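You operate a simulated robot arm through the tools that you are given. There is no shell and no other tool. Be economical: measure what you need, move in short steps, check, and stop when the job is done.

You run a simulated two-armed robot. Do the job below in one go: nothing can be reset, and whatever is moved stays where it is left.

## Task
Set the honey jar out on the wooden board with the honey dipper.
Fine: wipe the board first with the plain yellow cloth and put it back; jar open, its lid on the counter, dipper on the board. Set down upright: honey jar. What is to be rubbed or washed off counts as gone when no trace of it is left.

It is judged by the outcome, as a careful person would: the job done as asked, and still so three seconds after it is handed in. It fails if anything else is knocked over, pushed out of place, dropped, spilled or broken. Lids that push on must go on centred and level and be pressed home; caps that screw on are set level and turned clockwise until they are tight. Flat cloth is picked up by pressing the open fingertips on it (5 to 10 N) and closing them slowly along it; thin cloth reads only 2 to 8 mm in the jaws.

## Robot
Two 7-joint arms with two-finger parallel grippers on one trunk, on a base that drives. Base frame: it is fixed to the floor where the robot stands at the start and does not move with it; the origin is under the middle of the robot, x ahead of it, y to its left, z up. Units: mm, degrees, N and s.
The left shoulder is at the start at [50, 187, 1160], the right one opposite. Places, roughly: board [700, -300, 900]; striped yellow cloth [250, 1500, 1250]. Payload 3.43 kg a hand.
The TCP of each hand is the grasp point between the finger pads, 30 mm short of the fingertips. In the tool frame z runs along the fingers and y along their closing line. Largest opening 94 mm; finger width 28, thickness 10; the body of the gripper, 50 by 96 mm, starts 55 mm behind the TCP.
Orientation is told as [roll, pitch, yaw] about the base's x, y, z axes, in that order, counted from this pose: with the fingers straight down and closing along the base's y, the tool's x points along the base's -x, its y along +y and its z along -z.

## Interface
- The arms move only by the tool send_rows. It takes "left_increments", "right_increments" or both (then of equal length, played together; a hand with none holds still); each is text: rows parted by semicolons, each of 7 numbers parted by spaces: the turn, a rotation vector about the tool's x, y, z in degrees, then the shift along the tool's x, y, z in mm, then the finger opening in mm, from 0 to 94. In form: wx wy wz x y z jaw; .... A call has 1 to 20 rows; each row shifts and turns the commanded pose from where the row before left it, along the tool's axes as they then stand. A row lasts 0.2 s, in which the tool goes at most 50 mm and 8.6 degrees; a call with a longer step from one row to the next is refused whole, and so is a gripper value outside its range. Where a pose cannot be reached the arm comes as near as it can. A force on the tool above 40 N (or 10 N above the force at the start of the call, whichever is more), or a blocked arm, ends the call early, and 0.2 s more pass. The fingers move at their own pace (about 153 mm/s each) and stop on an object; they squeeze with about 40 N. The grip force told is the motor's: it shows also when the fingers shut on nothing. Time passes only in rows, and 0.2 s behind the last, so rows that do not move let the fingers close. It gives the time, the measured TCP pose, the force on the tool (base axes), the opening and the grip force at its end, in the units of the frame above (readings bear some noise), with the torque about the TCP (base axes, N m) and any sound that the robot's microphone picked up.
- Cameras (640 x 400 px; columns grow to the right, rows downward): "scene" is now at [136.4, -42.7, 1321.2]; the picture's right is [-0.48, -0.88, 0.00], its down [-0.52, 0.28, -0.80] and it looks along [0.71, -0.38, -0.59] (base axes); focal length 254 px, centre (320, 200). "left" rides on the left gripper at [76, -14, -103] in its tool frame; the picture's right is [0.18, 0.98, 0.00], its down [-0.75, 0.14, -0.64] and it looks along [-0.63, 0.12, 0.77] (tool axes); focal length 243 px, centre (320, 200). "right" rides on the right gripper at [76, 14, -103] in its tool frame; the picture's right is [-0.18, 0.98, 0.00], its down [-0.75, -0.14, -0.64] and it looks along [-0.63, -0.12, 0.77] (tool axes); focal length 243 px, centre (320, 200). There is no depth. A picture from a camera that has moved, and an enlarged one, comes with that camera's place and axes in the base frame and with its lens.
- grab_frame(camera): a new picture of that camera. The clock stands still meanwhile.
- lift_body(by): slides the trunk up (or, below 0, down) by that many mm; the arms and the scene camera ride with it, the base frame stays. It gives what a move gives, with no picture.
- drive_base(legs): drives the robot by 1 to 6 legs, each [ahead, left, turn to the left] in mm, mm and degrees, along the robot's own axes; the way and the turn of a leg run together, so that a leg with both is an arc; at most 1500 mm and 180 degrees a leg. The arms and the cameras ride along, it lands a little off, and it stops where it bumps. It gives what a move gives.
- pan_tilt(pan, tilt): turns the head with the scene camera to pan (to the left, within 80 degrees either way) and tilt (down, from -29 to 69), counted from straight ahead of the robot. It gives what a move gives.
- enlarge(camera, box): a new picture of the part [left, top, right, bottom] of that camera's present view, enlarged. The clock stands still meanwhile.
- finish_job(): hands the job in; it is judged then, once.

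Work in short steps. Places have to be worked out from the pictures, the camera data and where the tool is seen: move nearer, look again, correct. Check each grasp and each placing, and mend what went wrong. You have 120 turns and 92 pictures in all, those below and enlarged ones among them. Open the grippers and draw the arms clear of the work before you hand the job in, unless the task says otherwise; then end with one line.

The tools are called after ">>>" as name(argument=value, ...) on one line, values as JSON. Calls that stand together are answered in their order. send_rows: Moves the arms, as the interface text tells. Its arguments: {"type":"object","properties":{"left_increments":{"type":"string"},"right_increments":{"type":"string"}},"required":[]} The other tools are called the same way: lift_body (by) slides the trunk up or down; drive_base (legs) drives the base; pan_tilt (pan, tilt) turns the head that bears the scene camera; grab_frame (camera) takes a picture; enlarge (camera, box) takes an enlarged picture of a part of a camera's view; finish_job () hands the job in.

At the start:

```text
time_s: 0.0
left_eef_pos: [340.5, -2.7, 1178.5]
left_orientation: [0.1, -0.1, 0.0]
left_force: [0.2, -0.1, -0.1]
left_torque: [0.03, -0.03, 0.01]
left_width: 94.0
left_finger_force: 0.1
right_eef_pos: [270.3, -379.6, 1157.2]
right_orientation: [-0.1, -0.1, 0.0]
right_force: [-1.0, -0.4, -0.1]
right_torque: [0.0, -0.01, 0.01]
right_width: 94.1
right_finger_force: 0.1
trunk travel left (down, up): [-375.0, 57.0]
robot x, y, heading: [-2.5, 2.1, 0.1]
head pan, tilt: [-28.4, 36.4]
```

scene: 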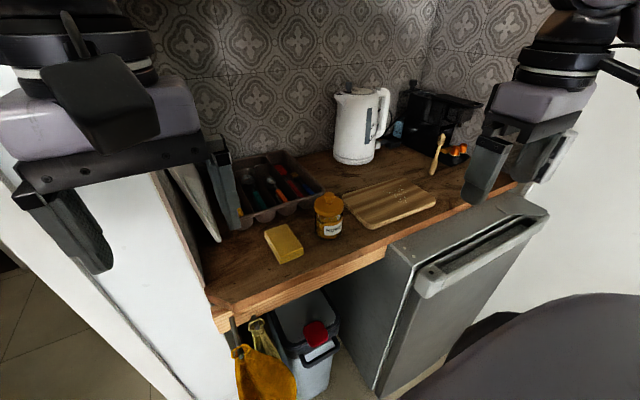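
right: 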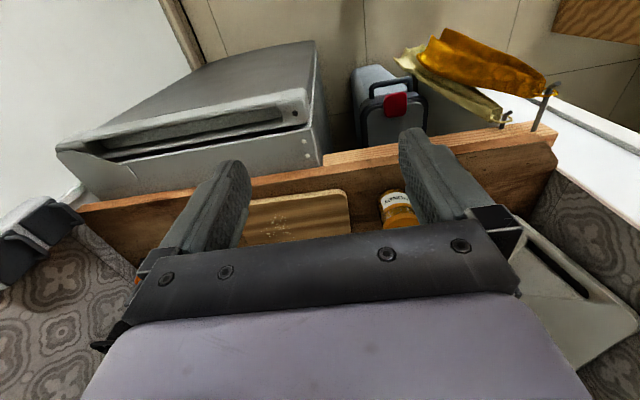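
left: 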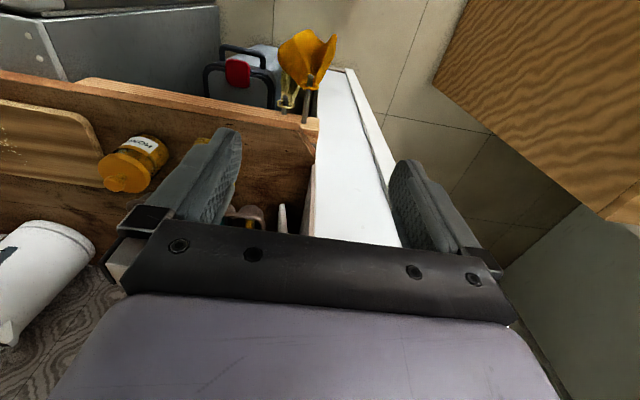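

I'll look closer at the counter and the hanging cloths first.

>>> enlarge(camera="scene", box=[220, 130, 480, 290])

>>> enlarge(camera="scene", box=[200, 290, 380, 400])

```text
2.46 times, centred on (350, 210) of scene
camera zoom: at [136.4, -42.7, 1321.2], right [-0.48, -0.88, 0.0], down [-0.52, 0.28, -0.8], along [0.71, -0.38, -0.59], focal length 625 px, centre (246, 175)
```

zoom: 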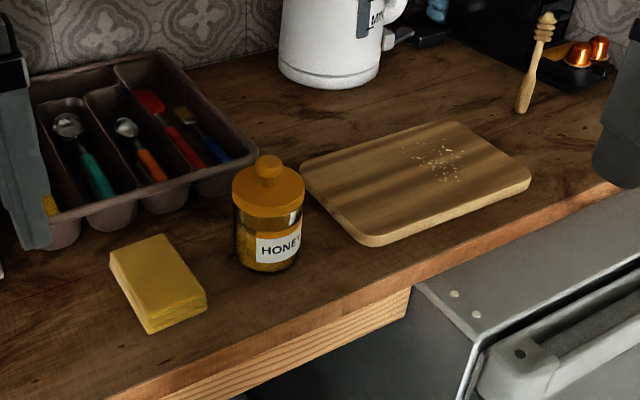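

```text
3.56 times, centred on (290, 345) of scene
camera zoom: at [136.4, -42.7, 1321.2], right [-0.48, -0.88, 0.0], down [-0.52, 0.28, -0.8], along [0.71, -0.38, -0.59], focal length 902 px, centre (427, -316)
```

zoom: 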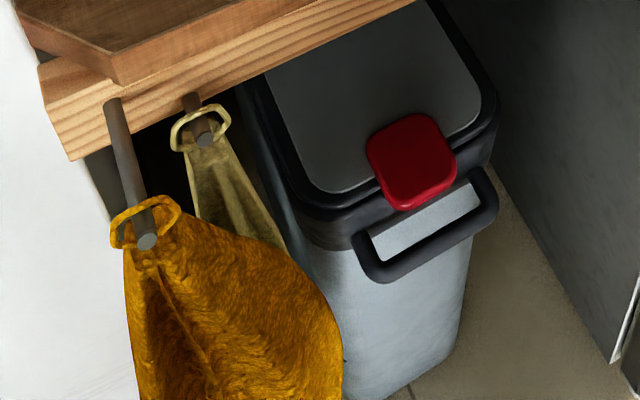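

The board is around [555,-510] and the counter edge is near x=420, z≈890. I'll look down in front of the robot to judge how close the base can come and what the hanging cloths are.

>>> pan_tilt(pan=0, tilt=65)

>>> grab_frame(camera="scene")

>>> pan_tilt(pan=65, tilt=20)

>>> grab_frame(camera="scene")

```text
time_s: 0.9
left_eef_pos: [342.5, -3.1, 1178.5]
left_orientation: [0.0, 0.0, 0.0]
left_force: [0.0, -0.2, 0.3]
left_torque: [-0.02, 0.01, -0.01]
left_width: 93.9
left_finger_force: 0.0
right_eef_pos: [269.5, -378.7, 1158.1]
right_orientation: [-0.1, 0.0, 0.0]
right_force: [-0.5, 0.2, 0.8]
right_torque: [0.01, 0.02, -0.02]
right_width: 94.0
right_finger_force: 0.1
trunk travel left (down, up): [-375.0, 57.0]
robot x, y, heading: [-0.4, -4.1, -0.2]
head pan, tilt: [0.0, 65.0]
```

```text
86 pictures are left
camera scene: at [120.4, -1.3, 1283.5], right [0.0, -1.0, 0.0], down [-0.91, 0.0, -0.42], along [0.42, 0.0, -0.91], focal length 254 px, centre (320, 200)
```

scene: 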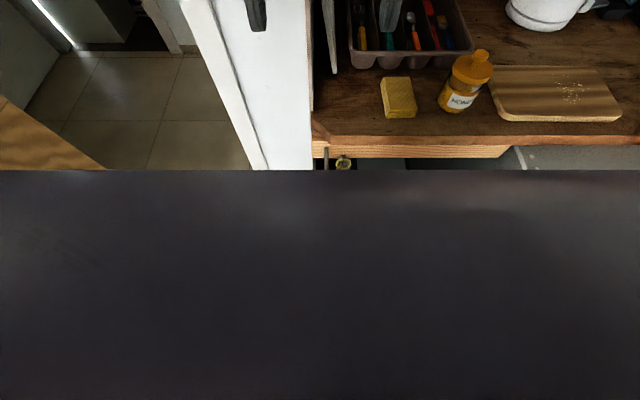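

```text
time_s: 2.3
left_eef_pos: [342.3, -2.8, 1177.7]
left_orientation: [0.0, 0.0, -0.1]
left_force: [0.4, 0.6, 0.0]
left_torque: [-0.04, -0.02, -0.01]
left_width: 94.2
left_finger_force: 0.1
right_eef_pos: [268.4, -380.9, 1158.6]
right_orientation: [-0.1, 0.0, 0.0]
right_force: [-0.3, -0.1, -0.2]
right_torque: [-0.01, -0.03, 0.0]
right_width: 94.0
right_finger_force: 0.1
trunk travel left (down, up): [-375.0, 57.0]
robot x, y, heading: [2.5, 1.6, -0.1]
head pan, tilt: [65.0, 20.0]
```

```text
85 pictures are left
camera scene: at [99.0, 83.2, 1347.1], right [0.91, -0.42, 0.0], down [-0.14, -0.31, -0.94], along [0.4, 0.85, -0.34], focal length 254 px, centre (320, 200)
```

scene: 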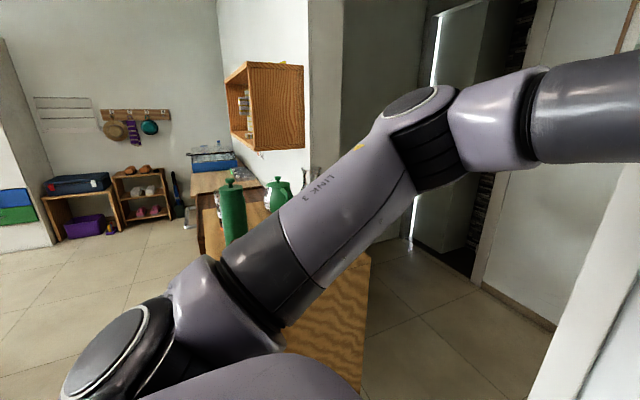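

I see the cabinet on the left (the striped cloth is likely up there). I'll enlarge it, then look closely at the folded yellow item and hanging cloths.

>>> enlarge(camera="scene", box=[190, 30, 390, 155])

>>> pan_tilt(pan=-15, tilt=50)

>>> enlarge(camera="scene", box=[250, 60, 450, 185])

>>> enlarge(camera="left", box=[80, 10, 380, 200])

```text
3.20 times, centred on (290, 92) of scene
camera zoom: at [99.0, 83.2, 1347.1], right [0.91, -0.42, 0.0], down [-0.14, -0.31, -0.94], along [0.4, 0.85, -0.34], focal length 812 px, centre (416, 544)
```

zoom: 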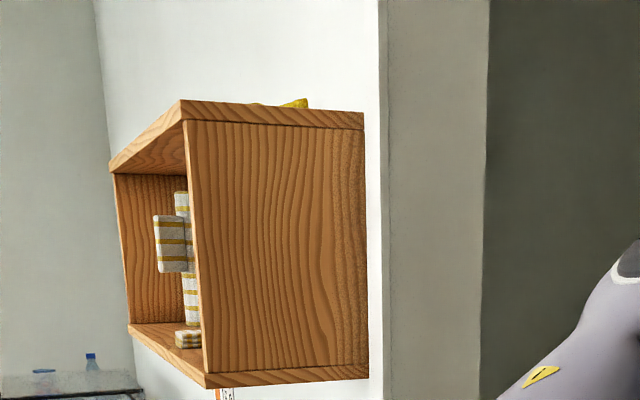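

```text
time_s: 3.8
left_eef_pos: [340.7, -2.3, 1179.9]
left_orientation: [0.0, 0.0, 0.1]
left_force: [-0.6, 0.0, -0.2]
left_torque: [0.01, -0.02, -0.03]
left_width: 93.9
left_finger_force: 0.0
right_eef_pos: [268.6, -378.8, 1158.8]
right_orientation: [-0.2, 0.0, 0.0]
right_force: [-0.3, 0.5, -1.0]
right_torque: [0.02, 0.01, 0.02]
right_width: 94.0
right_finger_force: 0.1
trunk travel left (down, up): [-375.0, 57.0]
robot x, y, heading: [-0.3, -0.4, 0.0]
head pan, tilt: [-15.0, 50.0]
```

```text
3.20 times, centred on (350, 122) of scene
camera zoom: at [134.0, -21.1, 1301.6], right [-0.26, -0.97, 0.0], down [-0.74, 0.2, -0.64], along [0.62, -0.17, -0.77], focal length 812 px, centre (224, 448)
```

zoom: 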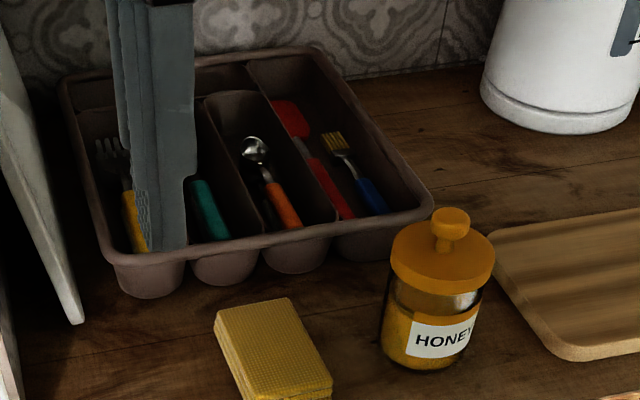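

```text
2.11 times, centred on (230, 105) of left
camera zoom: at [265.2, -16.0, 1282.4], right [-0.18, 0.98, 0.0], down [0.75, 0.14, 0.64], along [0.63, 0.12, -0.77], focal length 511 px, centre (510, 400)
```

zoom: 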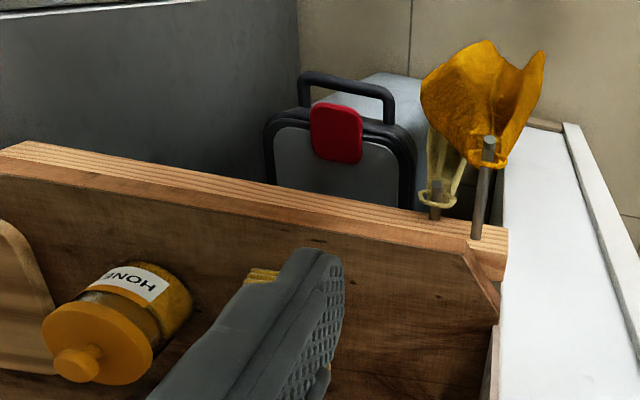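

The folded waffle-weave yellow cloth on the counter is the plain one (the striped ones are in the cabinet). The board is around [555,-510,880] and the jar around [545,-295]. I'll test the right arm's reach by moving it above the board.

>>> send_rows(right_increments="0 0 0 -28 -12 9 94; 0 0 0 -28 -12 9 94; 0 0 0 -28 -12 9 94; 0 0 0 -28 -12 9 94; 0 0 0 -28 -12 9 94; 0 0 0 -28 -12 9 94; 0 0 0 -28 -12 9 94; 0 0 0 -28 -12 9 94; 0 0 0 -28 -12 9 94; 0 0 0 -28 -12 9 94; 0 0 0 0 0 0 94; 0 0 0 0 0 0 94")

```text
time_s: 6.4
left_eef_pos: [342.1, -4.0, 1179.1]
left_orientation: [0.0, 0.0, 0.0]
left_force: [-0.2, -0.2, 0.1]
left_torque: [-0.02, 0.0, 0.01]
left_width: 93.8
left_finger_force: 0.1
right_eef_pos: [515.5, -462.6, 1062.6]
right_orientation: [-0.2, 0.0, -0.1]
right_force: [-0.6, 0.9, -0.2]
right_torque: [0.01, -0.02, -0.02]
right_width: 94.1
right_finger_force: 0.0
right hand out of reach, approached as far as the arm can: row 9, 10
trunk travel left (down, up): [-375.0, 57.0]
robot x, y, heading: [1.0, -0.6, -0.1]
head pan, tilt: [-15.0, 50.0]
```

The right hand reaches about 690 mm out at z≈1060, so the board is reachable from here. I'll draw the right hand back up and slide the base right so it is centred on the work.

>>> send_rows(right_increments="0 0 0 24 0 -12 94; 0 0 0 24 0 -12 94; 0 0 0 24 0 -12 94; 0 0 0 24 0 -12 94; 0 0 0 24 0 -12 94; 0 0 0 24 0 -12 94; 0 0 0 24 0 -12 94; 0 0 0 24 0 -12 94; 0 0 0 0 0 0 94")

>>> drive_base(legs=[[-15, -300, 0]])

>>> pan_tilt(pan=0, tilt=42)

>>> grab_frame(camera="scene")

>>> grab_frame(camera="left")

>>> grab_frame(camera="right")

```text
time_s: 8.4
left_eef_pos: [341.4, -1.6, 1178.7]
left_orientation: [-0.1, 0.0, 0.0]
left_force: [-0.2, -0.1, 0.0]
left_torque: [0.0, 0.01, -0.01]
left_width: 94.0
left_finger_force: 0.1
right_eef_pos: [323.8, -460.9, 1161.4]
right_orientation: [-0.1, -0.1, 0.1]
right_force: [-0.7, 0.6, 0.5]
right_torque: [0.04, -0.01, 0.01]
right_width: 94.0
right_finger_force: 0.1
trunk travel left (down, up): [-375.0, 57.0]
robot x, y, heading: [0.3, 0.7, -0.0]
head pan, tilt: [-15.0, 50.0]
```

```text
time_s: 11.6
left_eef_pos: [325.8, -302.5, 1178.5]
left_orientation: [0.0, 0.0, 0.1]
left_force: [-0.7, 0.3, -0.4]
left_torque: [-0.02, 0.0, 0.01]
left_width: 93.8
left_finger_force: 0.1
right_eef_pos: [309.7, -760.5, 1161.4]
right_orientation: [-0.2, 0.0, 0.1]
right_force: [0.5, -0.3, -0.7]
right_torque: [0.03, 0.0, 0.0]
right_width: 93.8
right_finger_force: 0.1
trunk travel left (down, up): [-375.0, 57.0]
robot x, y, heading: [-16.4, -295.2, 0.2]
head pan, tilt: [-15.0, 50.0]
```

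```text
time_s: 12.4
left_eef_pos: [326.6, -301.3, 1178.3]
left_orientation: [-0.1, 0.0, 0.0]
left_force: [-0.1, -0.3, 0.3]
left_torque: [0.0, 0.01, 0.03]
left_width: 93.9
left_finger_force: 0.1
right_eef_pos: [308.7, -760.7, 1162.3]
right_orientation: [-0.2, 0.0, 0.1]
right_force: [0.6, -0.4, 0.1]
right_torque: [0.01, 0.0, -0.02]
right_width: 93.8
right_finger_force: 0.1
trunk travel left (down, up): [-375.0, 57.0]
robot x, y, heading: [-13.4, -301.5, 0.1]
head pan, tilt: [0.0, 42.0]
```

```text
81 pictures are left
camera scene: at [128.3, -300.2, 1312.8], right [0.0, -1.0, 0.0], down [-0.67, 0.0, -0.74], along [0.74, 0.0, -0.67], focal length 254 px, centre (320, 200)
```

scene: 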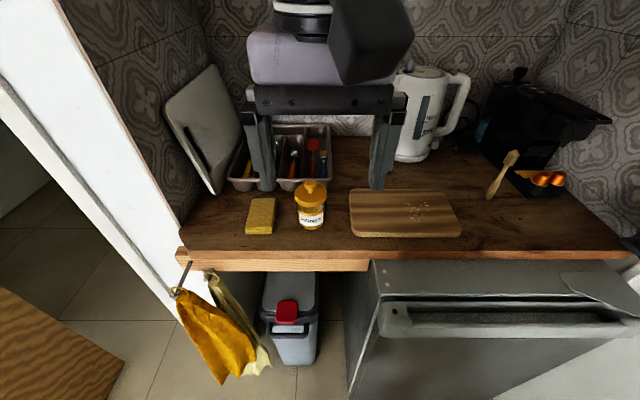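

```text
80 pictures are left
camera left: at [250.3, -314.8, 1282.4], right [-0.19, 0.98, 0.0], down [0.75, 0.14, 0.64], along [0.63, 0.12, -0.77], focal length 243 px, centre (320, 200)
```

left: 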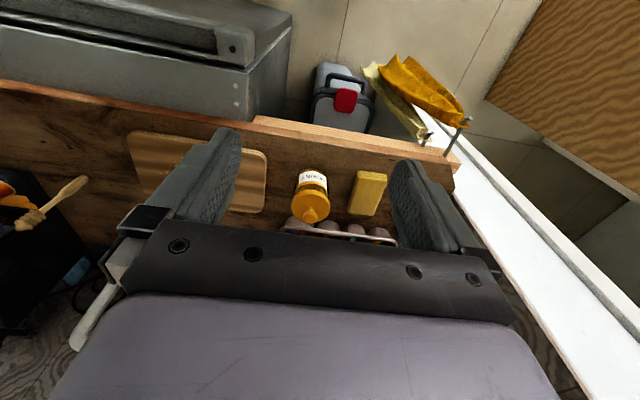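

```text
79 pictures are left
camera right: at [233.1, -744.5, 1264.6], right [0.18, 0.98, 0.0], down [0.75, -0.14, 0.64], along [0.63, -0.12, -0.77], focal length 243 px, centre (320, 200)
```

right: 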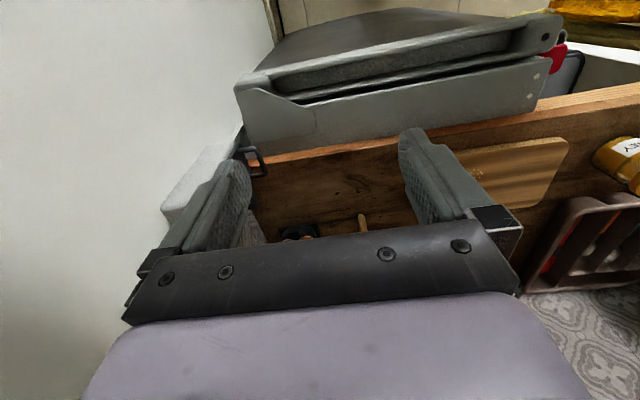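

Good view now. I'll enlarge the work area for exact positions.

>>> enlarge(camera="scene", box=[230, 165, 390, 265])

>>> enlarge(camera="scene", box=[340, 140, 580, 290])

>>> enlarge(camera="left", box=[0, 110, 400, 260])

```text
4.00 times, centred on (310, 215) of scene
camera zoom: at [128.3, -300.2, 1312.8], right [0.0, -1.0, 0.0], down [-0.67, 0.0, -0.74], along [0.74, 0.0, -0.67], focal length 1015 px, centre (360, 140)
```

zoom: 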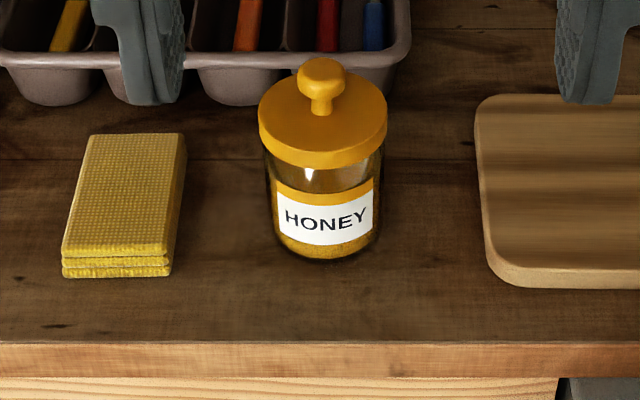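

```text
2.67 times, centred on (460, 215) of scene
camera zoom: at [128.3, -300.2, 1312.8], right [0.0, -1.0, 0.0], down [-0.67, 0.0, -0.74], along [0.74, 0.0, -0.67], focal length 677 px, centre (-53, 160)
```

zoom: 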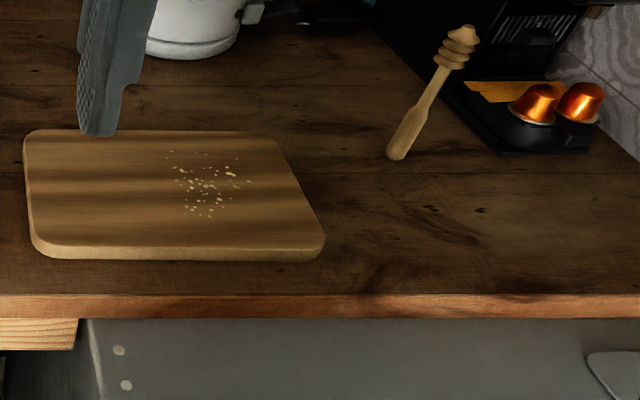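

```text
1.60 times, centred on (200, 185) of left
camera zoom: at [250.3, -314.8, 1282.4], right [-0.19, 0.98, 0.0], down [0.75, 0.14, 0.64], along [0.63, 0.12, -0.77], focal length 388 px, centre (512, 224)
```

zoom: 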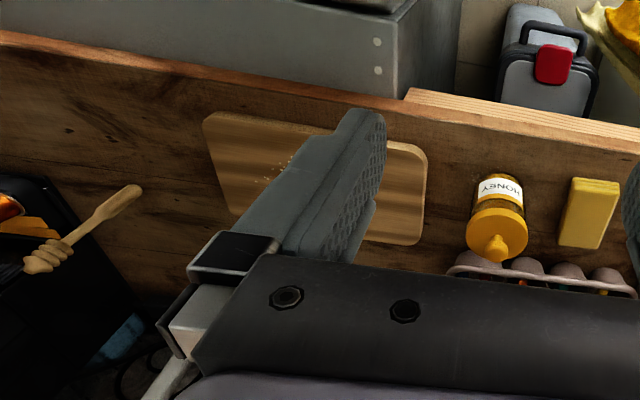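

Estimates: counter z≈870, cloth centre [552,-162] (58 wide in y, 94 in x, about 18 thick), jar axis ≈[548,-280], board x 495–632 and y −377 to −616, crumbs ≈[565,-535], dipper standing at ≈[612,-730]. I'll bring the left hand above the cloth.

>>> send_rows(left_increments="0 0 0 -28.2 17.5 0 94; 0 0 0 -28.2 17.5 0 94; 0 0 0 -28.2 17.5 0 94; 0 0 0 -28.2 17.5 0 94; 0 0 0 -28.2 17.5 0 94; 0 0 0 -28.2 17.5 0 94; 0 0 0 -28.2 17.5 0 94; 0 0 0 -28.2 17.5 0 94; 0 0 0 0 0 33 94; 0 0 0 0 0 33 94; 0 0 0 0 0 33 94; 0 0 0 0 0 33 94; 0 0 0 0 0 33 94; 0 0 0 0 0 33 94; 0 0 0 0 0 0 94")

>>> grab_frame(camera="left")

>>> enlarge(camera="scene", box=[180, 100, 380, 225])

```text
time_s: 15.6
left_eef_pos: [554.0, -160.6, 981.7]
left_orientation: [0.0, 0.0, 0.0]
left_force: [0.3, -0.3, -0.3]
left_torque: [-0.01, 0.0, -0.02]
left_width: 93.7
left_finger_force: 0.2
right_eef_pos: [308.9, -759.6, 1161.3]
right_orientation: [-0.1, 0.0, 0.2]
right_force: [-0.1, 0.3, 0.5]
right_torque: [0.01, 0.01, -0.01]
right_width: 94.1
right_finger_force: 0.1
trunk travel left (down, up): [-375.0, 57.0]
robot x, y, heading: [-13.4, -300.7, 0.0]
head pan, tilt: [0.0, 42.0]
```

```text
75 pictures are left
camera left: at [477.2, -174.5, 1085.3], right [-0.18, 0.98, 0.0], down [0.75, 0.14, 0.64], along [0.63, 0.12, -0.77], focal length 243 px, centre (320, 200)
```

left: 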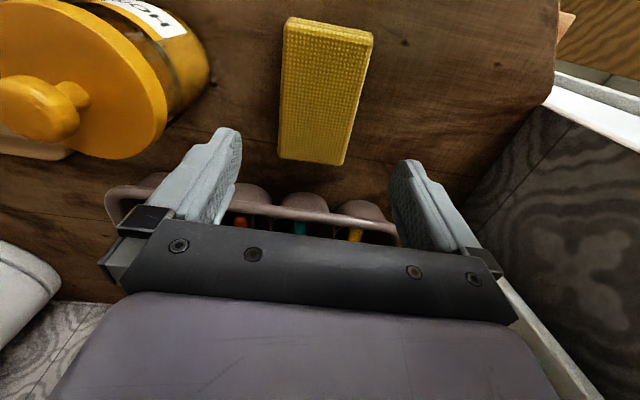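

```text
3.20 times, centred on (280, 162) of scene
camera zoom: at [128.2, -300.2, 1312.8], right [0.0, -1.0, 0.0], down [-0.67, 0.0, -0.74], along [0.74, 0.0, -0.67], focal length 812 px, centre (448, 320)
```

zoom: 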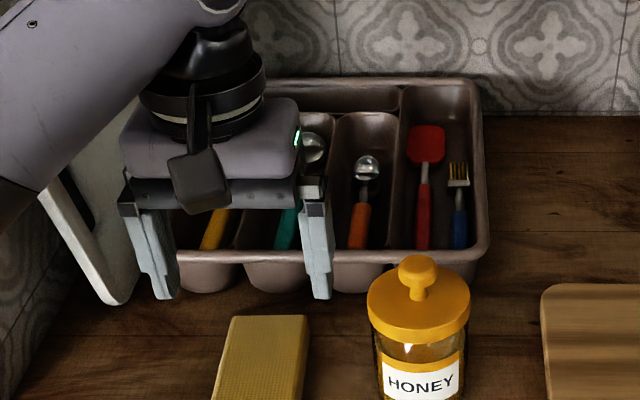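

Cloth centre refined to [544,-162]. Descending over it with fingers on either side, fingertips a few mm above the counter.

>>> send_rows(left_increments="0 0 0 5 -1 20 94; 0 0 0 4 0 20 94; 0 0 0 0 0 20 94; 0 0 0 0 0 8 94; 0 0 0 0 0 6 94; 0 0 0 0 0 0 94")

>>> grab_frame(camera="left")

>>> enlarge(camera="scene", box=[200, 140, 340, 245])

```text
time_s: 17.0
left_eef_pos: [543.1, -162.3, 909.9]
left_orientation: [-0.1, -0.4, 0.1]
left_force: [-1.6, 2.8, 18.1]
left_torque: [0.5, 0.21, -0.2]
left_width: 93.9
left_finger_force: 0.1
right_eef_pos: [308.3, -760.7, 1163.1]
right_orientation: [-0.1, -0.1, 0.1]
right_force: [0.6, -0.7, -0.3]
right_torque: [0.01, -0.06, 0.0]
right_width: 93.9
right_finger_force: 0.0
trunk travel left (down, up): [-375.0, 57.0]
robot x, y, heading: [-14.7, -296.7, 0.0]
head pan, tilt: [0.0, 42.0]
```

```text
73 pictures are left
camera left: at [466.2, -176.3, 1013.3], right [-0.18, 0.98, 0.0], down [0.75, 0.14, 0.65], along [0.64, 0.12, -0.76], focal length 243 px, centre (320, 200)
```

left: 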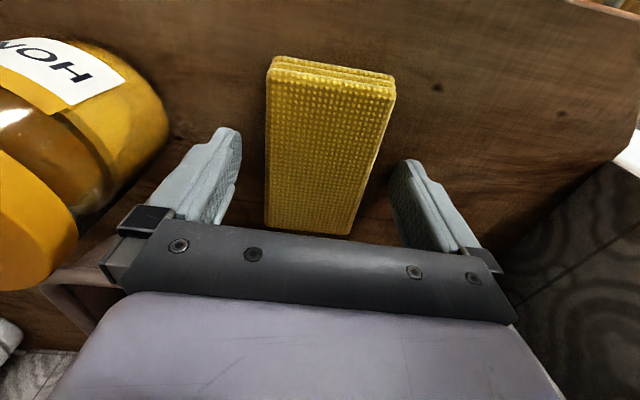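

```text
3.81 times, centred on (270, 192) of scene
camera zoom: at [126.7, -300.3, 1313.3], right [0.0, -1.0, 0.0], down [-0.67, 0.0, -0.74], along [0.74, 0.0, -0.67], focal length 967 px, centre (510, 229)
```

zoom: 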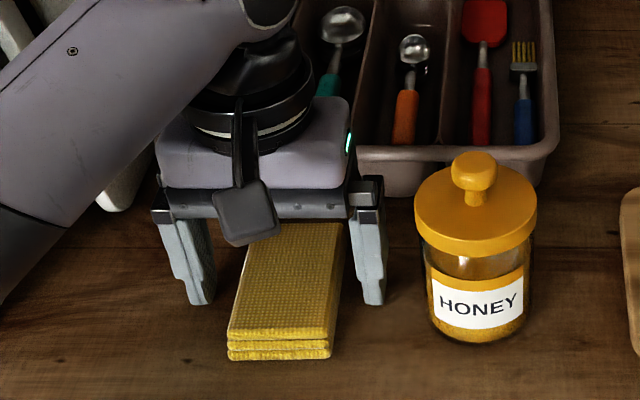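

Contact with the counter at TCP z≈910, so the counter is at z≈880. I'll raise 6 mm and close slowly on the cloth.

>>> send_rows(left_increments="0 0 0 0 0 -7 94; 0 0 0 0 0 0 80; 0 0 0 0 0 0 70; 0 0 0 0 0 0 62; 0 0 0 0 0 0 56; 0 0 0 0 0 0 50; 0 0 0 0 0 0 45; 0 0 0 0 0 0 40; 0 0 0 0 0 0 40")

>>> grab_frame(camera="left")

```text
time_s: 19.0
left_eef_pos: [542.7, -162.3, 914.0]
left_orientation: [0.0, -0.1, 0.0]
left_force: [-1.3, 0.0, 0.1]
left_torque: [-0.01, 0.02, -0.01]
left_width: 58.8
left_finger_force: 40.2
right_eef_pos: [308.5, -759.9, 1161.2]
right_orientation: [-0.1, 0.0, 0.1]
right_force: [1.0, 0.3, 0.4]
right_torque: [0.03, 0.02, 0.02]
right_width: 93.8
right_finger_force: 0.1
trunk travel left (down, up): [-375.0, 57.0]
robot x, y, heading: [-18.1, -297.9, 0.2]
head pan, tilt: [0.0, 42.0]
```

```text
71 pictures are left
camera left: at [467.0, -176.2, 1017.6], right [-0.18, 0.98, 0.0], down [0.75, 0.14, 0.64], along [0.63, 0.12, -0.77], focal length 243 px, centre (320, 200)
```

left: 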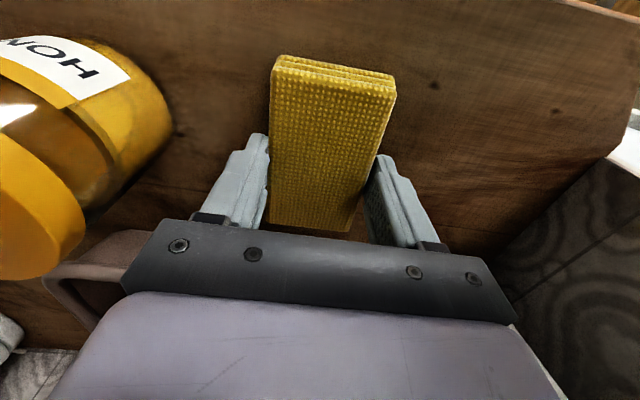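

The cloth is a firm folded pad (58.8 wide), but the crumbs at [555,-530] are beyond the left arm's reach from here. I'll let go, withdraw the left hand, and use the right hand from a base position further left.

>>> send_rows(left_increments="0 0 0 0 0 0 70; 0 0 0 0 0 0 94; 0 0 0 0 0 -30 94; 0 0 0 0 0 -40 94; 0 0 0 0 0 -45 94; 0 0 0 0 0 -45 94; 0 0 0 0 0 -45 94; 0 0 0 0 0 -45 94; 0 0 0 45 0 0 94; 0 0 0 45 0 0 94; 0 0 0 45 0 0 94; 0 0 0 45 0 0 94; 0 0 0 30 0 0 94; 0 0 0 0 0 0 94", right_increments="0 0 0 0 0 0 94; 0 0 0 0 0 0 94; 0 0 0 0 0 0 94; 0 0 0 0 15 0 94; 0 0 0 0 15 0 94; 0 0 0 0 15 0 94; 0 0 0 0 15 0 94; 0 0 0 0 15 0 94; 0 0 0 0 0 0 94; 0 0 0 0 0 0 94; 0 0 0 0 0 0 94; 0 0 0 0 0 0 94; 0 0 0 0 0 0 94; 0 0 0 0 0 0 94")

>>> drive_base(legs=[[0, 180, 0]])

```text
time_s: 22.0
left_eef_pos: [333.2, -163.5, 1163.3]
left_orientation: [-0.1, 0.0, 0.2]
left_force: [-0.2, -0.7, -0.2]
left_torque: [0.06, 0.01, -0.02]
left_width: 93.7
left_finger_force: 0.1
right_eef_pos: [308.4, -685.7, 1162.1]
right_orientation: [-0.1, 0.0, 0.1]
right_force: [0.3, -0.2, 0.6]
right_torque: [-0.02, -0.01, 0.0]
right_width: 93.9
right_finger_force: 0.0
trunk travel left (down, up): [-375.0, 57.0]
robot x, y, heading: [-11.0, -297.5, -0.1]
head pan, tilt: [0.0, 42.0]
```

```text
time_s: 24.2
left_eef_pos: [332.4, 13.1, 1163.9]
left_orientation: [0.0, -0.1, 0.0]
left_force: [-0.6, -0.5, -0.1]
left_torque: [-0.03, -0.02, -0.03]
left_width: 94.1
left_finger_force: 0.1
right_eef_pos: [308.8, -507.8, 1163.1]
right_orientation: [-0.1, 0.0, 0.1]
right_force: [0.5, 0.1, 0.1]
right_torque: [-0.01, 0.01, -0.01]
right_width: 94.2
right_finger_force: 0.1
trunk travel left (down, up): [-375.0, 57.0]
robot x, y, heading: [-13.8, -121.0, -0.1]
head pan, tilt: [0.0, 42.0]
```

Now the right hand goes over the cloth.

>>> send_rows(right_increments="0 0 0 -23.4 34.6 0 94; 0 0 0 -23.4 34.6 0 94; 0 0 0 -23.4 34.6 0 94; 0 0 0 -23.4 34.6 0 94; 0 0 0 -23.4 34.6 0 94; 0 0 0 -23.4 34.6 0 94; 0 0 0 -23.4 34.6 0 94; 0 0 0 -23.4 34.6 0 94; 0 0 0 -23.4 34.6 0 94; 0 0 0 -23.4 34.6 0 94; 0 0 0 0 0 34 94; 0 0 0 0 0 34 94; 0 0 0 0 0 34 94; 0 0 0 0 0 34 94; 0 0 0 0 0 34 94; 0 0 0 0 0 25 94; 0 0 0 0 0 0 94")

>>> grab_frame(camera="right")

```text
time_s: 27.8
left_eef_pos: [333.1, 12.8, 1163.3]
left_orientation: [0.0, 0.0, 0.0]
left_force: [0.4, -1.0, -0.2]
left_torque: [-0.02, -0.01, 0.0]
left_width: 94.0
left_finger_force: 0.1
right_eef_pos: [436.0, -307.4, 955.8]
right_orientation: [-0.2, -0.1, 0.0]
right_force: [-0.1, -0.5, -0.5]
right_torque: [-0.01, 0.01, 0.0]
right_width: 94.2
right_finger_force: 0.0
right hand out of reach, approached as far as the arm can: row 6, 7, 8, 9, 10, 16
trunk travel left (down, up): [-375.0, 57.0]
robot x, y, heading: [-15.9, -126.9, 0.1]
head pan, tilt: [0.0, 42.0]
```

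```text
70 pictures are left
camera right: at [360.3, -291.9, 1058.1], right [0.18, 0.98, 0.0], down [0.75, -0.14, 0.64], along [0.63, -0.12, -0.77], focal length 243 px, centre (320, 200)
```

right: 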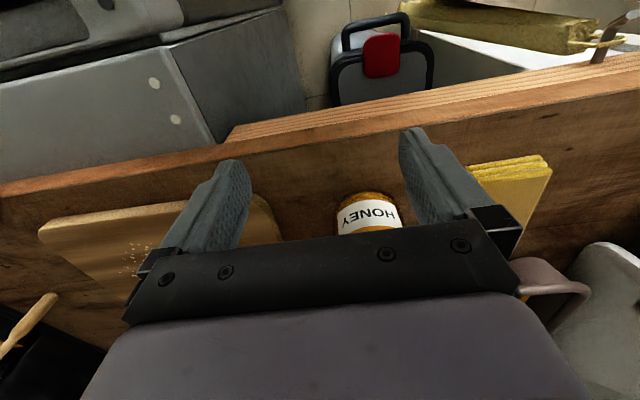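

The hand was clipped at the high altitude (reach shrinks with height); nothing was touched. I'll raise to z≈1045 (clears the jar) and move across at that height.

>>> send_rows(right_increments="0 0 0 0 0 -45 94; 0 0 0 0 0 -45 94; 0 0 0 0 20 0 94; 0 0 0 0 25 0 94; 0 0 0 0 25 0 94; 0 0 0 0 25 0 94; 0 0 0 0 25 0 94; 0 0 0 0 25 0 94; 0 0 0 -20 0 0 94; 0 0 0 -20 0 0 94; 0 0 0 -20 0 0 94; 0 0 0 -20 0 0 94; 0 0 0 -20 0 0 94; 0 0 0 -7 0 0 94; 0 0 0 0 0 0 94")

```text
time_s: 31.0
left_eef_pos: [332.3, 12.2, 1162.9]
left_orientation: [0.0, -0.1, -0.1]
left_force: [-0.1, 0.0, -0.1]
left_torque: [-0.02, -0.04, -0.02]
left_width: 94.3
left_finger_force: 0.0
right_eef_pos: [472.3, -310.6, 1054.9]
right_orientation: [0.0, -0.1, -0.1]
right_force: [-0.5, -0.3, 0.7]
right_torque: [0.02, 0.0, 0.01]
right_width: 94.0
right_finger_force: 0.1
right hand out of reach, approached as far as the arm can: row 4, 5, 6, 7, 8, 9, 10, 11, 12, 13, 14
trunk travel left (down, up): [-375.0, 57.0]
robot x, y, heading: [-15.0, -123.8, 0.2]
head pan, tilt: [0.0, 42.0]
```

The right arm seems caught in a posture branch near y=-310. I'll pull it in close, swing it inward, then extend again; the left hand draws back to make room.

>>> send_rows(right_increments="0 0 0 30 0 -15 94; 0 0 0 30 0 -15 94; 0 0 0 30 0 -15 94; 0 0 0 30 0 -15 94; 0 0 0 30 0 -15 94; 0 0 0 0 15 -5 94; 0 0 0 0 20 0 94; 0 0 0 0 20 0 94; 0 0 0 0 20 0 94; 0 0 0 0 20 0 94; 0 0 0 0 20 0 94; 0 0 0 0 0 0 94", left_increments="0 0 0 20 0 -5 94; 0 0 0 20 0 -5 94; 0 0 0 20 0 -5 94; 0 0 0 0 10 0 94; 0 0 0 0 10 0 94; 0 0 0 0 0 0 94; 0 0 0 0 0 0 94; 0 0 0 0 0 0 94; 0 0 0 0 0 0 94; 0 0 0 0 0 0 94; 0 0 0 0 0 0 94; 0 0 0 0 0 0 94")

```text
time_s: 33.6
left_eef_pos: [274.1, 32.1, 1178.7]
left_orientation: [0.0, 0.0, 0.0]
left_force: [0.3, 0.6, -0.6]
left_torque: [0.0, -0.04, 0.01]
left_width: 93.8
left_finger_force: 0.0
right_eef_pos: [325.8, -243.7, 1134.0]
right_orientation: [-0.1, 0.0, 0.0]
right_force: [0.4, 0.3, 0.2]
right_torque: [0.01, 0.01, -0.01]
right_width: 94.0
right_finger_force: 0.1
right hand out of reach, approached as far as the arm can: row 9, 10, 11
trunk travel left (down, up): [-375.0, 57.0]
robot x, y, heading: [-16.2, -118.5, -0.0]
head pan, tilt: [0.0, 42.0]
```

The right arm won't swing inward. Instead I plan to use the left arm with the base shifted right and turned about 30° right; first I check the space on the right side.

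>>> send_rows(right_increments="0 0 0 5 -20 -5 94; 0 0 0 5 -20 -5 94; 0 0 0 5 -20 -5 94; 0 0 0 5 -20 -5 94; 0 0 0 0 0 0 94")

>>> pan_tilt(pan=-70, tilt=30)

>>> grab_frame(camera="scene")

```text
time_s: 34.8
left_eef_pos: [274.1, 32.0, 1178.9]
left_orientation: [0.0, 0.1, 0.0]
left_force: [0.2, 0.6, 0.4]
left_torque: [-0.01, 0.0, -0.01]
left_width: 94.1
left_finger_force: 0.0
right_eef_pos: [305.6, -324.3, 1155.4]
right_orientation: [-0.1, 0.0, 0.0]
right_force: [0.4, 0.3, -0.1]
right_torque: [0.0, -0.03, -0.02]
right_width: 93.9
right_finger_force: 0.2
trunk travel left (down, up): [-375.0, 57.0]
robot x, y, heading: [-18.5, -121.2, 0.3]
head pan, tilt: [0.0, 42.0]
```

```text
time_s: 36.2
left_eef_pos: [274.7, 33.1, 1180.0]
left_orientation: [-0.1, 0.0, 0.0]
left_force: [-0.8, 1.1, -0.2]
left_torque: [0.0, 0.04, 0.0]
left_width: 94.2
left_finger_force: 0.0
right_eef_pos: [305.4, -323.7, 1155.6]
right_orientation: [-0.1, 0.0, 0.0]
right_force: [-0.1, -0.3, -0.7]
right_torque: [-0.01, 0.01, 0.01]
right_width: 93.9
right_finger_force: 0.1
trunk travel left (down, up): [-375.0, 57.0]
robot x, y, heading: [-16.6, -118.2, 0.2]
head pan, tilt: [-70.0, 30.0]
```

```text
69 pictures are left
camera scene: at [75.6, -207.5, 1331.1], right [-0.94, -0.34, 0.0], down [-0.17, 0.47, -0.87], along [0.3, -0.81, -0.5], focal length 254 px, centre (320, 200)
```

scene: 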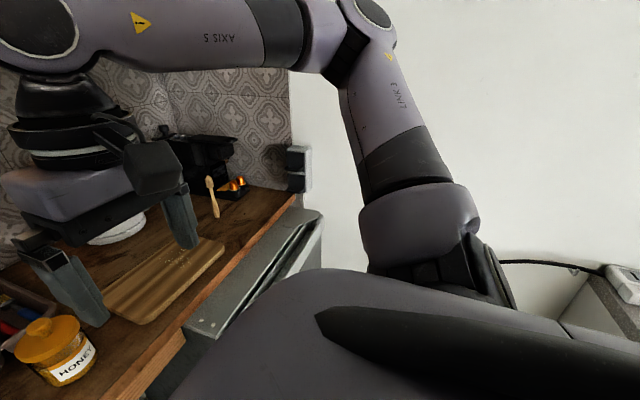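

Room on the right is fine (wall at y≈-920, elbow held high). Driving right 330, back 25, then turning right 30°.

>>> drive_base(legs=[[-25, -330, 0], [0, 0, -30]])

>>> pan_tilt(pan=30, tilt=45)

>>> grab_frame(camera="scene")

```text
time_s: 40.7
left_eef_pos: [287.8, -361.7, 1176.7]
left_orientation: [-1.0, -0.1, -16.3]
left_force: [0.1, 0.5, -0.5]
left_torque: [0.02, 0.01, -0.02]
left_width: 93.6
left_finger_force: 0.1
right_eef_pos: [217.7, -705.1, 1156.4]
right_orientation: [-3.3, 0.3, -14.6]
right_force: [0.2, 0.6, 0.5]
right_torque: [0.01, 0.02, 0.0]
right_width: 94.1
right_finger_force: 0.1
trunk travel left (down, up): [-375.0, 57.0]
robot x, y, heading: [-34.5, -444.1, -16.3]
head pan, tilt: [-70.0, 30.0]
stopped in leg 2: the robot was blocked; the commanded pose is now the measured one
```

```text
time_s: 42.4
left_eef_pos: [289.8, -362.2, 1175.7]
left_orientation: [-1.2, 0.0, -16.5]
left_force: [0.3, -0.5, -0.1]
left_torque: [0.02, 0.0, -0.01]
left_width: 94.0
left_finger_force: 0.0
right_eef_pos: [218.0, -704.8, 1155.6]
right_orientation: [-3.5, 0.4, -14.9]
right_force: [0.2, -0.5, -0.6]
right_torque: [0.0, -0.02, 0.02]
right_width: 94.1
right_finger_force: 0.0
trunk travel left (down, up): [-375.0, 57.0]
robot x, y, heading: [-35.5, -446.6, -16.3]
head pan, tilt: [30.0, 45.0]
```

```text
68 pictures are left
camera scene: at [106.0, -424.6, 1307.2], right [0.23, -0.97, 0.02], down [-0.69, -0.18, -0.7], along [0.68, 0.15, -0.71], focal length 254 px, centre (320, 200)
```

scene: 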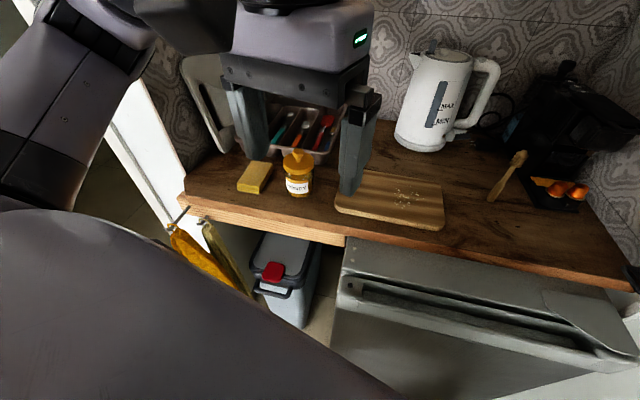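

The turn was blocked at −16° and the robot seems slightly pushed. I'll back off a few degrees and away, then recheck.

>>> drive_base(legs=[[0, 0, 4], [-20, 10, 0]])

>>> pan_tilt(pan=-70, tilt=40)

>>> grab_frame(camera="scene")

```text
time_s: 43.7
left_eef_pos: [263.2, -341.8, 1178.0]
left_orientation: [-0.2, 0.0, -12.5]
left_force: [0.8, 0.2, -0.1]
left_torque: [-0.03, 0.02, 0.06]
left_width: 93.8
left_finger_force: 0.1
right_eef_pos: [214.5, -691.6, 1154.0]
right_orientation: [-2.1, 0.3, -11.3]
right_force: [-0.6, -0.1, 0.1]
right_torque: [0.0, -0.04, -0.03]
right_width: 94.3
right_finger_force: 0.1
trunk travel left (down, up): [-375.0, 57.0]
robot x, y, heading: [-53.6, -431.4, -12.7]
head pan, tilt: [30.0, 45.0]
```

```text
time_s: 45.5
left_eef_pos: [262.4, -342.1, 1178.1]
left_orientation: [-0.2, 0.0, -12.5]
left_force: [0.2, 0.0, 0.3]
left_torque: [0.01, -0.02, 0.02]
left_width: 94.2
left_finger_force: 0.1
right_eef_pos: [214.9, -690.1, 1154.3]
right_orientation: [-2.1, 0.3, -11.2]
right_force: [0.9, -0.4, -1.1]
right_torque: [0.0, -0.03, 0.01]
right_width: 94.2
right_finger_force: 0.1
trunk travel left (down, up): [-375.0, 57.0]
robot x, y, heading: [-55.2, -434.6, -12.5]
head pan, tilt: [-70.0, 40.0]
```

```text
67 pictures are left
camera scene: at [16.3, -526.9, 1316.1], right [-0.99, -0.13, 0.0], down [-0.08, 0.63, -0.77], along [0.1, -0.76, -0.64], focal length 254 px, centre (320, 200)
```

scene: 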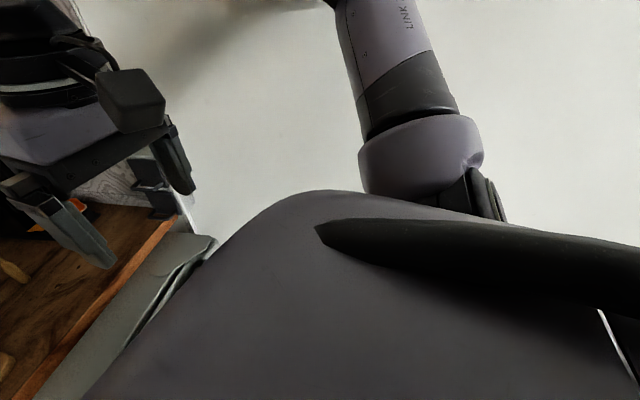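

It was the right upper arm meeting the bare wall; now clear. I'll test how far the left arm reaches toward the crumbs from this stance.

>>> send_rows(left_increments="0 0 0 -27.3 -10 10.7 94; 0 0 0 -27.3 -10 10.7 94; 0 0 0 -27.3 -10 10.7 94; 0 0 0 -27.3 -10 10.7 94; 0 0 0 -27.3 -10 10.7 94; 0 0 0 -27.3 -10 10.7 94; 0 0 0 -27.3 -10 10.7 94; 0 0 0 -27.3 -10 10.7 94; 0 0 0 -27.3 -10 10.7 94; 0 0 0 -27.3 -10 10.7 94; 0 0 0 -27.3 -10 10.7 94; 0 0 0 -27.3 -10 10.7 94; 0 0 0 0 0 0 94")

```text
time_s: 48.2
left_eef_pos: [536.5, -514.3, 1044.6]
left_orientation: [-0.3, 0.1, -12.6]
left_force: [-0.5, 0.7, -0.3]
left_torque: [0.0, 0.04, 0.0]
left_width: 94.1
left_finger_force: 0.1
left hand out of reach, approached as far as the arm can: row 12
right_eef_pos: [214.3, -690.2, 1154.8]
right_orientation: [-2.1, 0.3, -11.2]
right_force: [-0.3, 0.1, 0.4]
right_torque: [0.0, -0.05, -0.01]
right_width: 94.1
right_finger_force: 0.1
trunk travel left (down, up): [-375.0, 57.0]
robot x, y, heading: [-53.6, -434.6, -12.5]
head pan, tilt: [-70.0, 40.0]
```

The left arm nearly reaches the crumbs from here. A small drive forward (about 35 mm) gives the margin.

>>> drive_base(legs=[[35, -15, 0]])

```text
time_s: 49.3
left_eef_pos: [559.3, -524.4, 1050.4]
left_orientation: [-1.0, -0.7, -12.8]
left_force: [-0.2, 0.3, -0.3]
left_torque: [0.01, 0.02, 0.02]
left_width: 93.9
left_finger_force: 0.0
right_eef_pos: [237.0, -694.7, 1163.3]
right_orientation: [-3.0, -1.1, -11.6]
right_force: [-0.2, 0.2, 1.4]
right_torque: [0.02, -0.02, 0.01]
right_width: 93.9
right_finger_force: 0.1
trunk travel left (down, up): [-375.0, 57.0]
robot x, y, heading: [-25.9, -449.9, -13.1]
head pan, tilt: [-70.0, 40.0]
stopped in leg 1: the robot was blocked; the commanded pose is now the measured one
```

Blocked by what is likely the appliance front. I'll ease back 8 mm and check reach over the far crumbs, and look at the scene.

>>> drive_base(legs=[[-8, 0, 0]])

>>> pan_tilt(pan=12, tilt=45)

>>> grab_frame(camera="scene")

>>> grab_frame(camera="left")

```text
time_s: 50.0
left_eef_pos: [558.9, -524.7, 1050.0]
left_orientation: [-0.6, -0.4, -13.0]
left_force: [-0.1, -0.7, -0.3]
left_torque: [0.01, 0.05, -0.02]
left_width: 94.2
left_finger_force: 0.1
right_eef_pos: [237.6, -695.9, 1163.5]
right_orientation: [-3.1, -1.4, -11.5]
right_force: [-0.3, -0.8, -0.1]
right_torque: [-0.02, 0.0, -0.01]
right_width: 93.9
right_finger_force: 0.1
trunk travel left (down, up): [-375.0, 57.0]
robot x, y, heading: [-23.1, -446.7, -13.3]
head pan, tilt: [-70.0, 40.0]
stopped in leg 1: the robot was blocked; the commanded pose is now the measured one
```

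```text
time_s: 51.5
left_eef_pos: [559.4, -524.0, 1049.0]
left_orientation: [-0.8, -0.5, -12.9]
left_force: [0.7, 0.5, 0.4]
left_torque: [0.06, 0.0, 0.01]
left_width: 94.2
left_finger_force: 0.0
right_eef_pos: [238.2, -694.8, 1162.7]
right_orientation: [-3.3, -1.3, -11.4]
right_force: [-0.7, 0.0, 0.0]
right_torque: [-0.03, -0.03, -0.02]
right_width: 94.1
right_finger_force: 0.0
trunk travel left (down, up): [-375.0, 57.0]
robot x, y, heading: [-24.5, -444.0, -13.0]
head pan, tilt: [12.0, 45.0]
```

```text
66 pictures are left
camera scene: at [108.1, -448.0, 1309.5], right [-0.02, -1.0, 0.02], down [-0.7, 0.0, -0.71], along [0.71, -0.02, -0.7], focal length 254 px, centre (320, 200)
```

scene: 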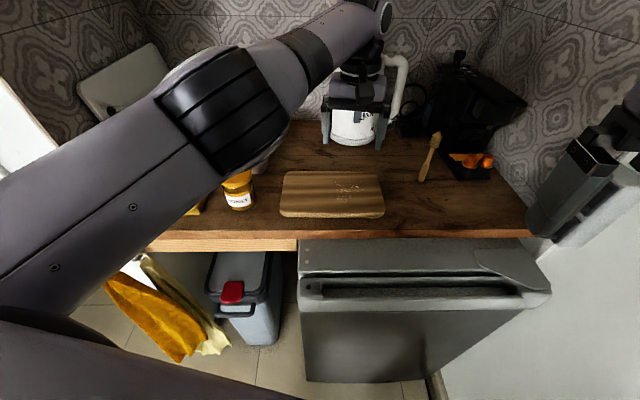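

```text
65 pictures are left
camera left: at [481.1, -519.6, 1152.7], right [0.04, 1.0, -0.01], down [0.76, -0.02, 0.65], along [0.65, -0.04, -0.76], focal length 243 px, centre (320, 200)
```

left: 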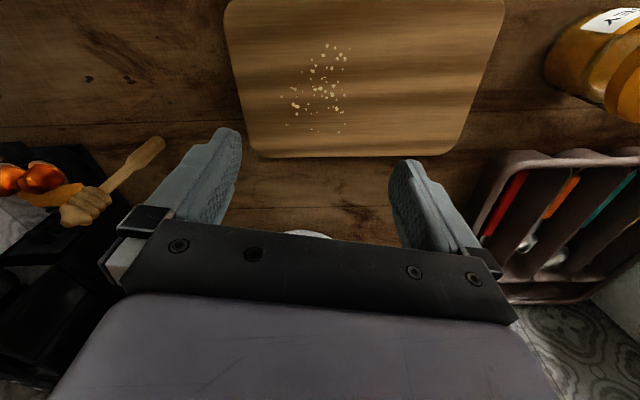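

The right elbow is pressing the wall (its wrist reads −3° roll). I'll shift the base left 35 mm, then see if it can go forward freely.

>>> drive_base(legs=[[0, 35, 0]])

>>> drive_base(legs=[[20, 0, 0]])

```text
time_s: 52.5
left_eef_pos: [571.4, -502.6, 1045.6]
left_orientation: [0.1, 0.1, -12.9]
left_force: [0.0, 0.5, 0.0]
left_torque: [-0.02, 0.01, 0.0]
left_width: 93.7
left_finger_force: 0.1
right_eef_pos: [250.2, -675.8, 1158.2]
right_orientation: [-2.2, -0.8, -11.5]
right_force: [-0.2, 0.8, -0.5]
right_torque: [0.0, 0.0, -0.01]
right_width: 94.2
right_finger_force: 0.1
trunk travel left (down, up): [-375.0, 57.0]
robot x, y, heading: [-14.9, -412.2, -13.0]
head pan, tilt: [12.0, 45.0]
```

```text
time_s: 53.4
left_eef_pos: [581.1, -504.9, 1044.9]
left_orientation: [0.2, 0.0, -12.6]
left_force: [-0.7, 0.6, 0.3]
left_torque: [0.02, 0.0, 0.01]
left_width: 94.3
left_finger_force: 0.0
right_eef_pos: [260.0, -678.0, 1157.9]
right_orientation: [-2.2, -0.7, -11.5]
right_force: [-0.3, 0.4, 1.0]
right_torque: [-0.03, -0.03, 0.02]
right_width: 93.8
right_finger_force: 0.3
trunk travel left (down, up): [-375.0, 57.0]
robot x, y, heading: [-8.0, -419.3, -12.6]
head pan, tilt: [12.0, 45.0]
stopped in leg 1: the robot was blocked; the commanded pose is now the measured one
```

Forward contact is at about x=−5; I'll ease back 8 mm and then take the left hand to the cloth, turning the tool back to yaw 0.

>>> drive_base(legs=[[-9, 0, 0]])

```text
time_s: 54.2
left_eef_pos: [572.7, -503.7, 1043.7]
left_orientation: [0.1, -0.1, -12.6]
left_force: [-0.4, -0.5, 0.4]
left_torque: [0.01, 0.01, -0.02]
left_width: 93.8
left_finger_force: 0.0
right_eef_pos: [251.7, -675.9, 1158.1]
right_orientation: [-2.2, -0.7, -11.4]
right_force: [-0.1, -0.3, -0.2]
right_torque: [0.03, -0.01, 0.0]
right_width: 94.0
right_finger_force: 0.0
trunk travel left (down, up): [-375.0, 57.0]
robot x, y, heading: [-17.0, -413.9, -13.0]
head pan, tilt: [12.0, 45.0]
```

Rotate to yaw 0 and test reach at the far crumb end [556,-565] low over the board.

>>> send_rows(left_increments="0 0 -6.3 0 0 0 94; 0 0 -6.3 0 0 0 94; 0 0 0 8 -20 0 94; 0 0 0 9 -20 0 94; 0 0 0 0 -21 0 94; 0 0 0 0 0 30 94; 0 0 0 0 0 20 94; 0 0 0 0 0 0 94")

```text
time_s: 56.2
left_eef_pos: [571.2, -515.3, 1005.2]
left_orientation: [-0.6, -0.2, 2.9]
left_force: [1.0, 1.2, -0.2]
left_torque: [-0.02, -0.01, -0.01]
left_width: 94.0
left_finger_force: 0.1
left hand out of reach, approached as far as the arm can: row 3, 4, 5, 6, 7
right_eef_pos: [252.8, -676.6, 1157.1]
right_orientation: [-2.2, -0.6, -11.3]
right_force: [0.7, 0.6, 0.0]
right_torque: [-0.01, 0.01, -0.07]
right_width: 94.1
right_finger_force: 0.2
trunk travel left (down, up): [-375.0, 57.0]
robot x, y, heading: [-13.4, -416.9, -12.5]
head pan, tilt: [12.0, 45.0]
stopped in row 8 (left hand): the arm was blocked; the commanded pose is now the measured one
```

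The wrist limits inward reach at yaw 0, but turned clockwise (yaw −13…) it reached well; so I'll grasp the cloth at yaw 0 and turn it while wiping. Now over the jar at safe height to the cloth.

>>> send_rows(left_increments="0 0 0 0 15 -25 94; 0 0 2.9 0 15 -28 94; 0 0 0 5 35 0 94; 0 0 0 5 40 0 94; 0 0 0 5 40 0 94; 0 0 0 5 40 0 94; 0 0 0 5 40 0 94; 0 0 0 3 40 0 94; 0 0 0 0 40 0 94; 0 0 0 0 40 0 94; 0 0 0 0 0 20 94; 0 0 0 0 0 30 94; 0 0 0 0 0 0 94; 0 0 0 0 0 0 94")

>>> grab_frame(camera="left")

```text
time_s: 59.2
left_eef_pos: [668.7, -232.3, 1036.7]
left_orientation: [-0.6, -0.1, -0.3]
left_force: [-0.3, 0.0, -0.2]
left_torque: [0.0, 0.02, 0.04]
left_width: 93.7
left_finger_force: 0.0
left hand out of reach, approached as far as the arm can: row 1, 2, 3, 4, 5, 6, 7, 8, 9, 10, 11, 12
right_eef_pos: [252.2, -677.9, 1157.3]
right_orientation: [-2.2, -0.6, -11.4]
right_force: [-0.5, 0.3, 0.2]
right_torque: [-0.02, 0.0, -0.01]
right_width: 93.9
right_finger_force: 0.1
trunk travel left (down, up): [-375.0, 57.0]
robot x, y, heading: [-13.5, -415.6, -13.0]
head pan, tilt: [12.0, 45.0]
```

```text
64 pictures are left
camera left: at [592.5, -243.8, 1141.9], right [-0.18, 0.98, -0.01], down [0.75, 0.14, 0.64], along [0.63, 0.11, -0.77], focal length 243 px, centre (320, 200)
```

left: 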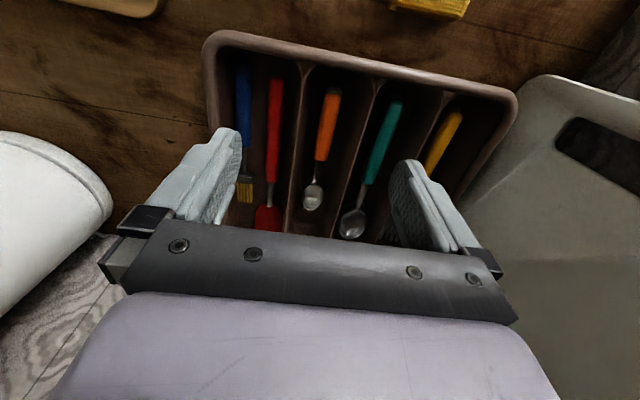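

The hand slid along its joint limit and is now over the cutlery tray (nothing touched). I'll raise and draw it straight back toward the robot in small steps.

>>> send_rows(left_increments="0 0 0 10 0 -15 94; 0 0 0 15 5 -15 94; 0 0 0 20 5 -10 94; 0 0 0 20 5 -10 94; 0 0 0 0 0 0 94")

```text
time_s: 60.4
left_eef_pos: [658.9, -219.2, 1097.2]
left_orientation: [-0.6, 0.0, -0.3]
left_force: [-0.5, -0.9, 0.3]
left_torque: [0.0, -0.01, 0.01]
left_width: 94.0
left_finger_force: 0.0
left hand out of reach, approached as far as the arm can: row 1, 2, 3, 4
right_eef_pos: [252.1, -677.2, 1156.7]
right_orientation: [-2.2, -0.7, -11.4]
right_force: [0.2, -0.5, -1.0]
right_torque: [0.0, 0.04, -0.05]
right_width: 94.1
right_finger_force: 0.1
trunk travel left (down, up): [-375.0, 57.0]
robot x, y, heading: [-13.5, -415.8, -12.8]
head pan, tilt: [12.0, 45.0]
```

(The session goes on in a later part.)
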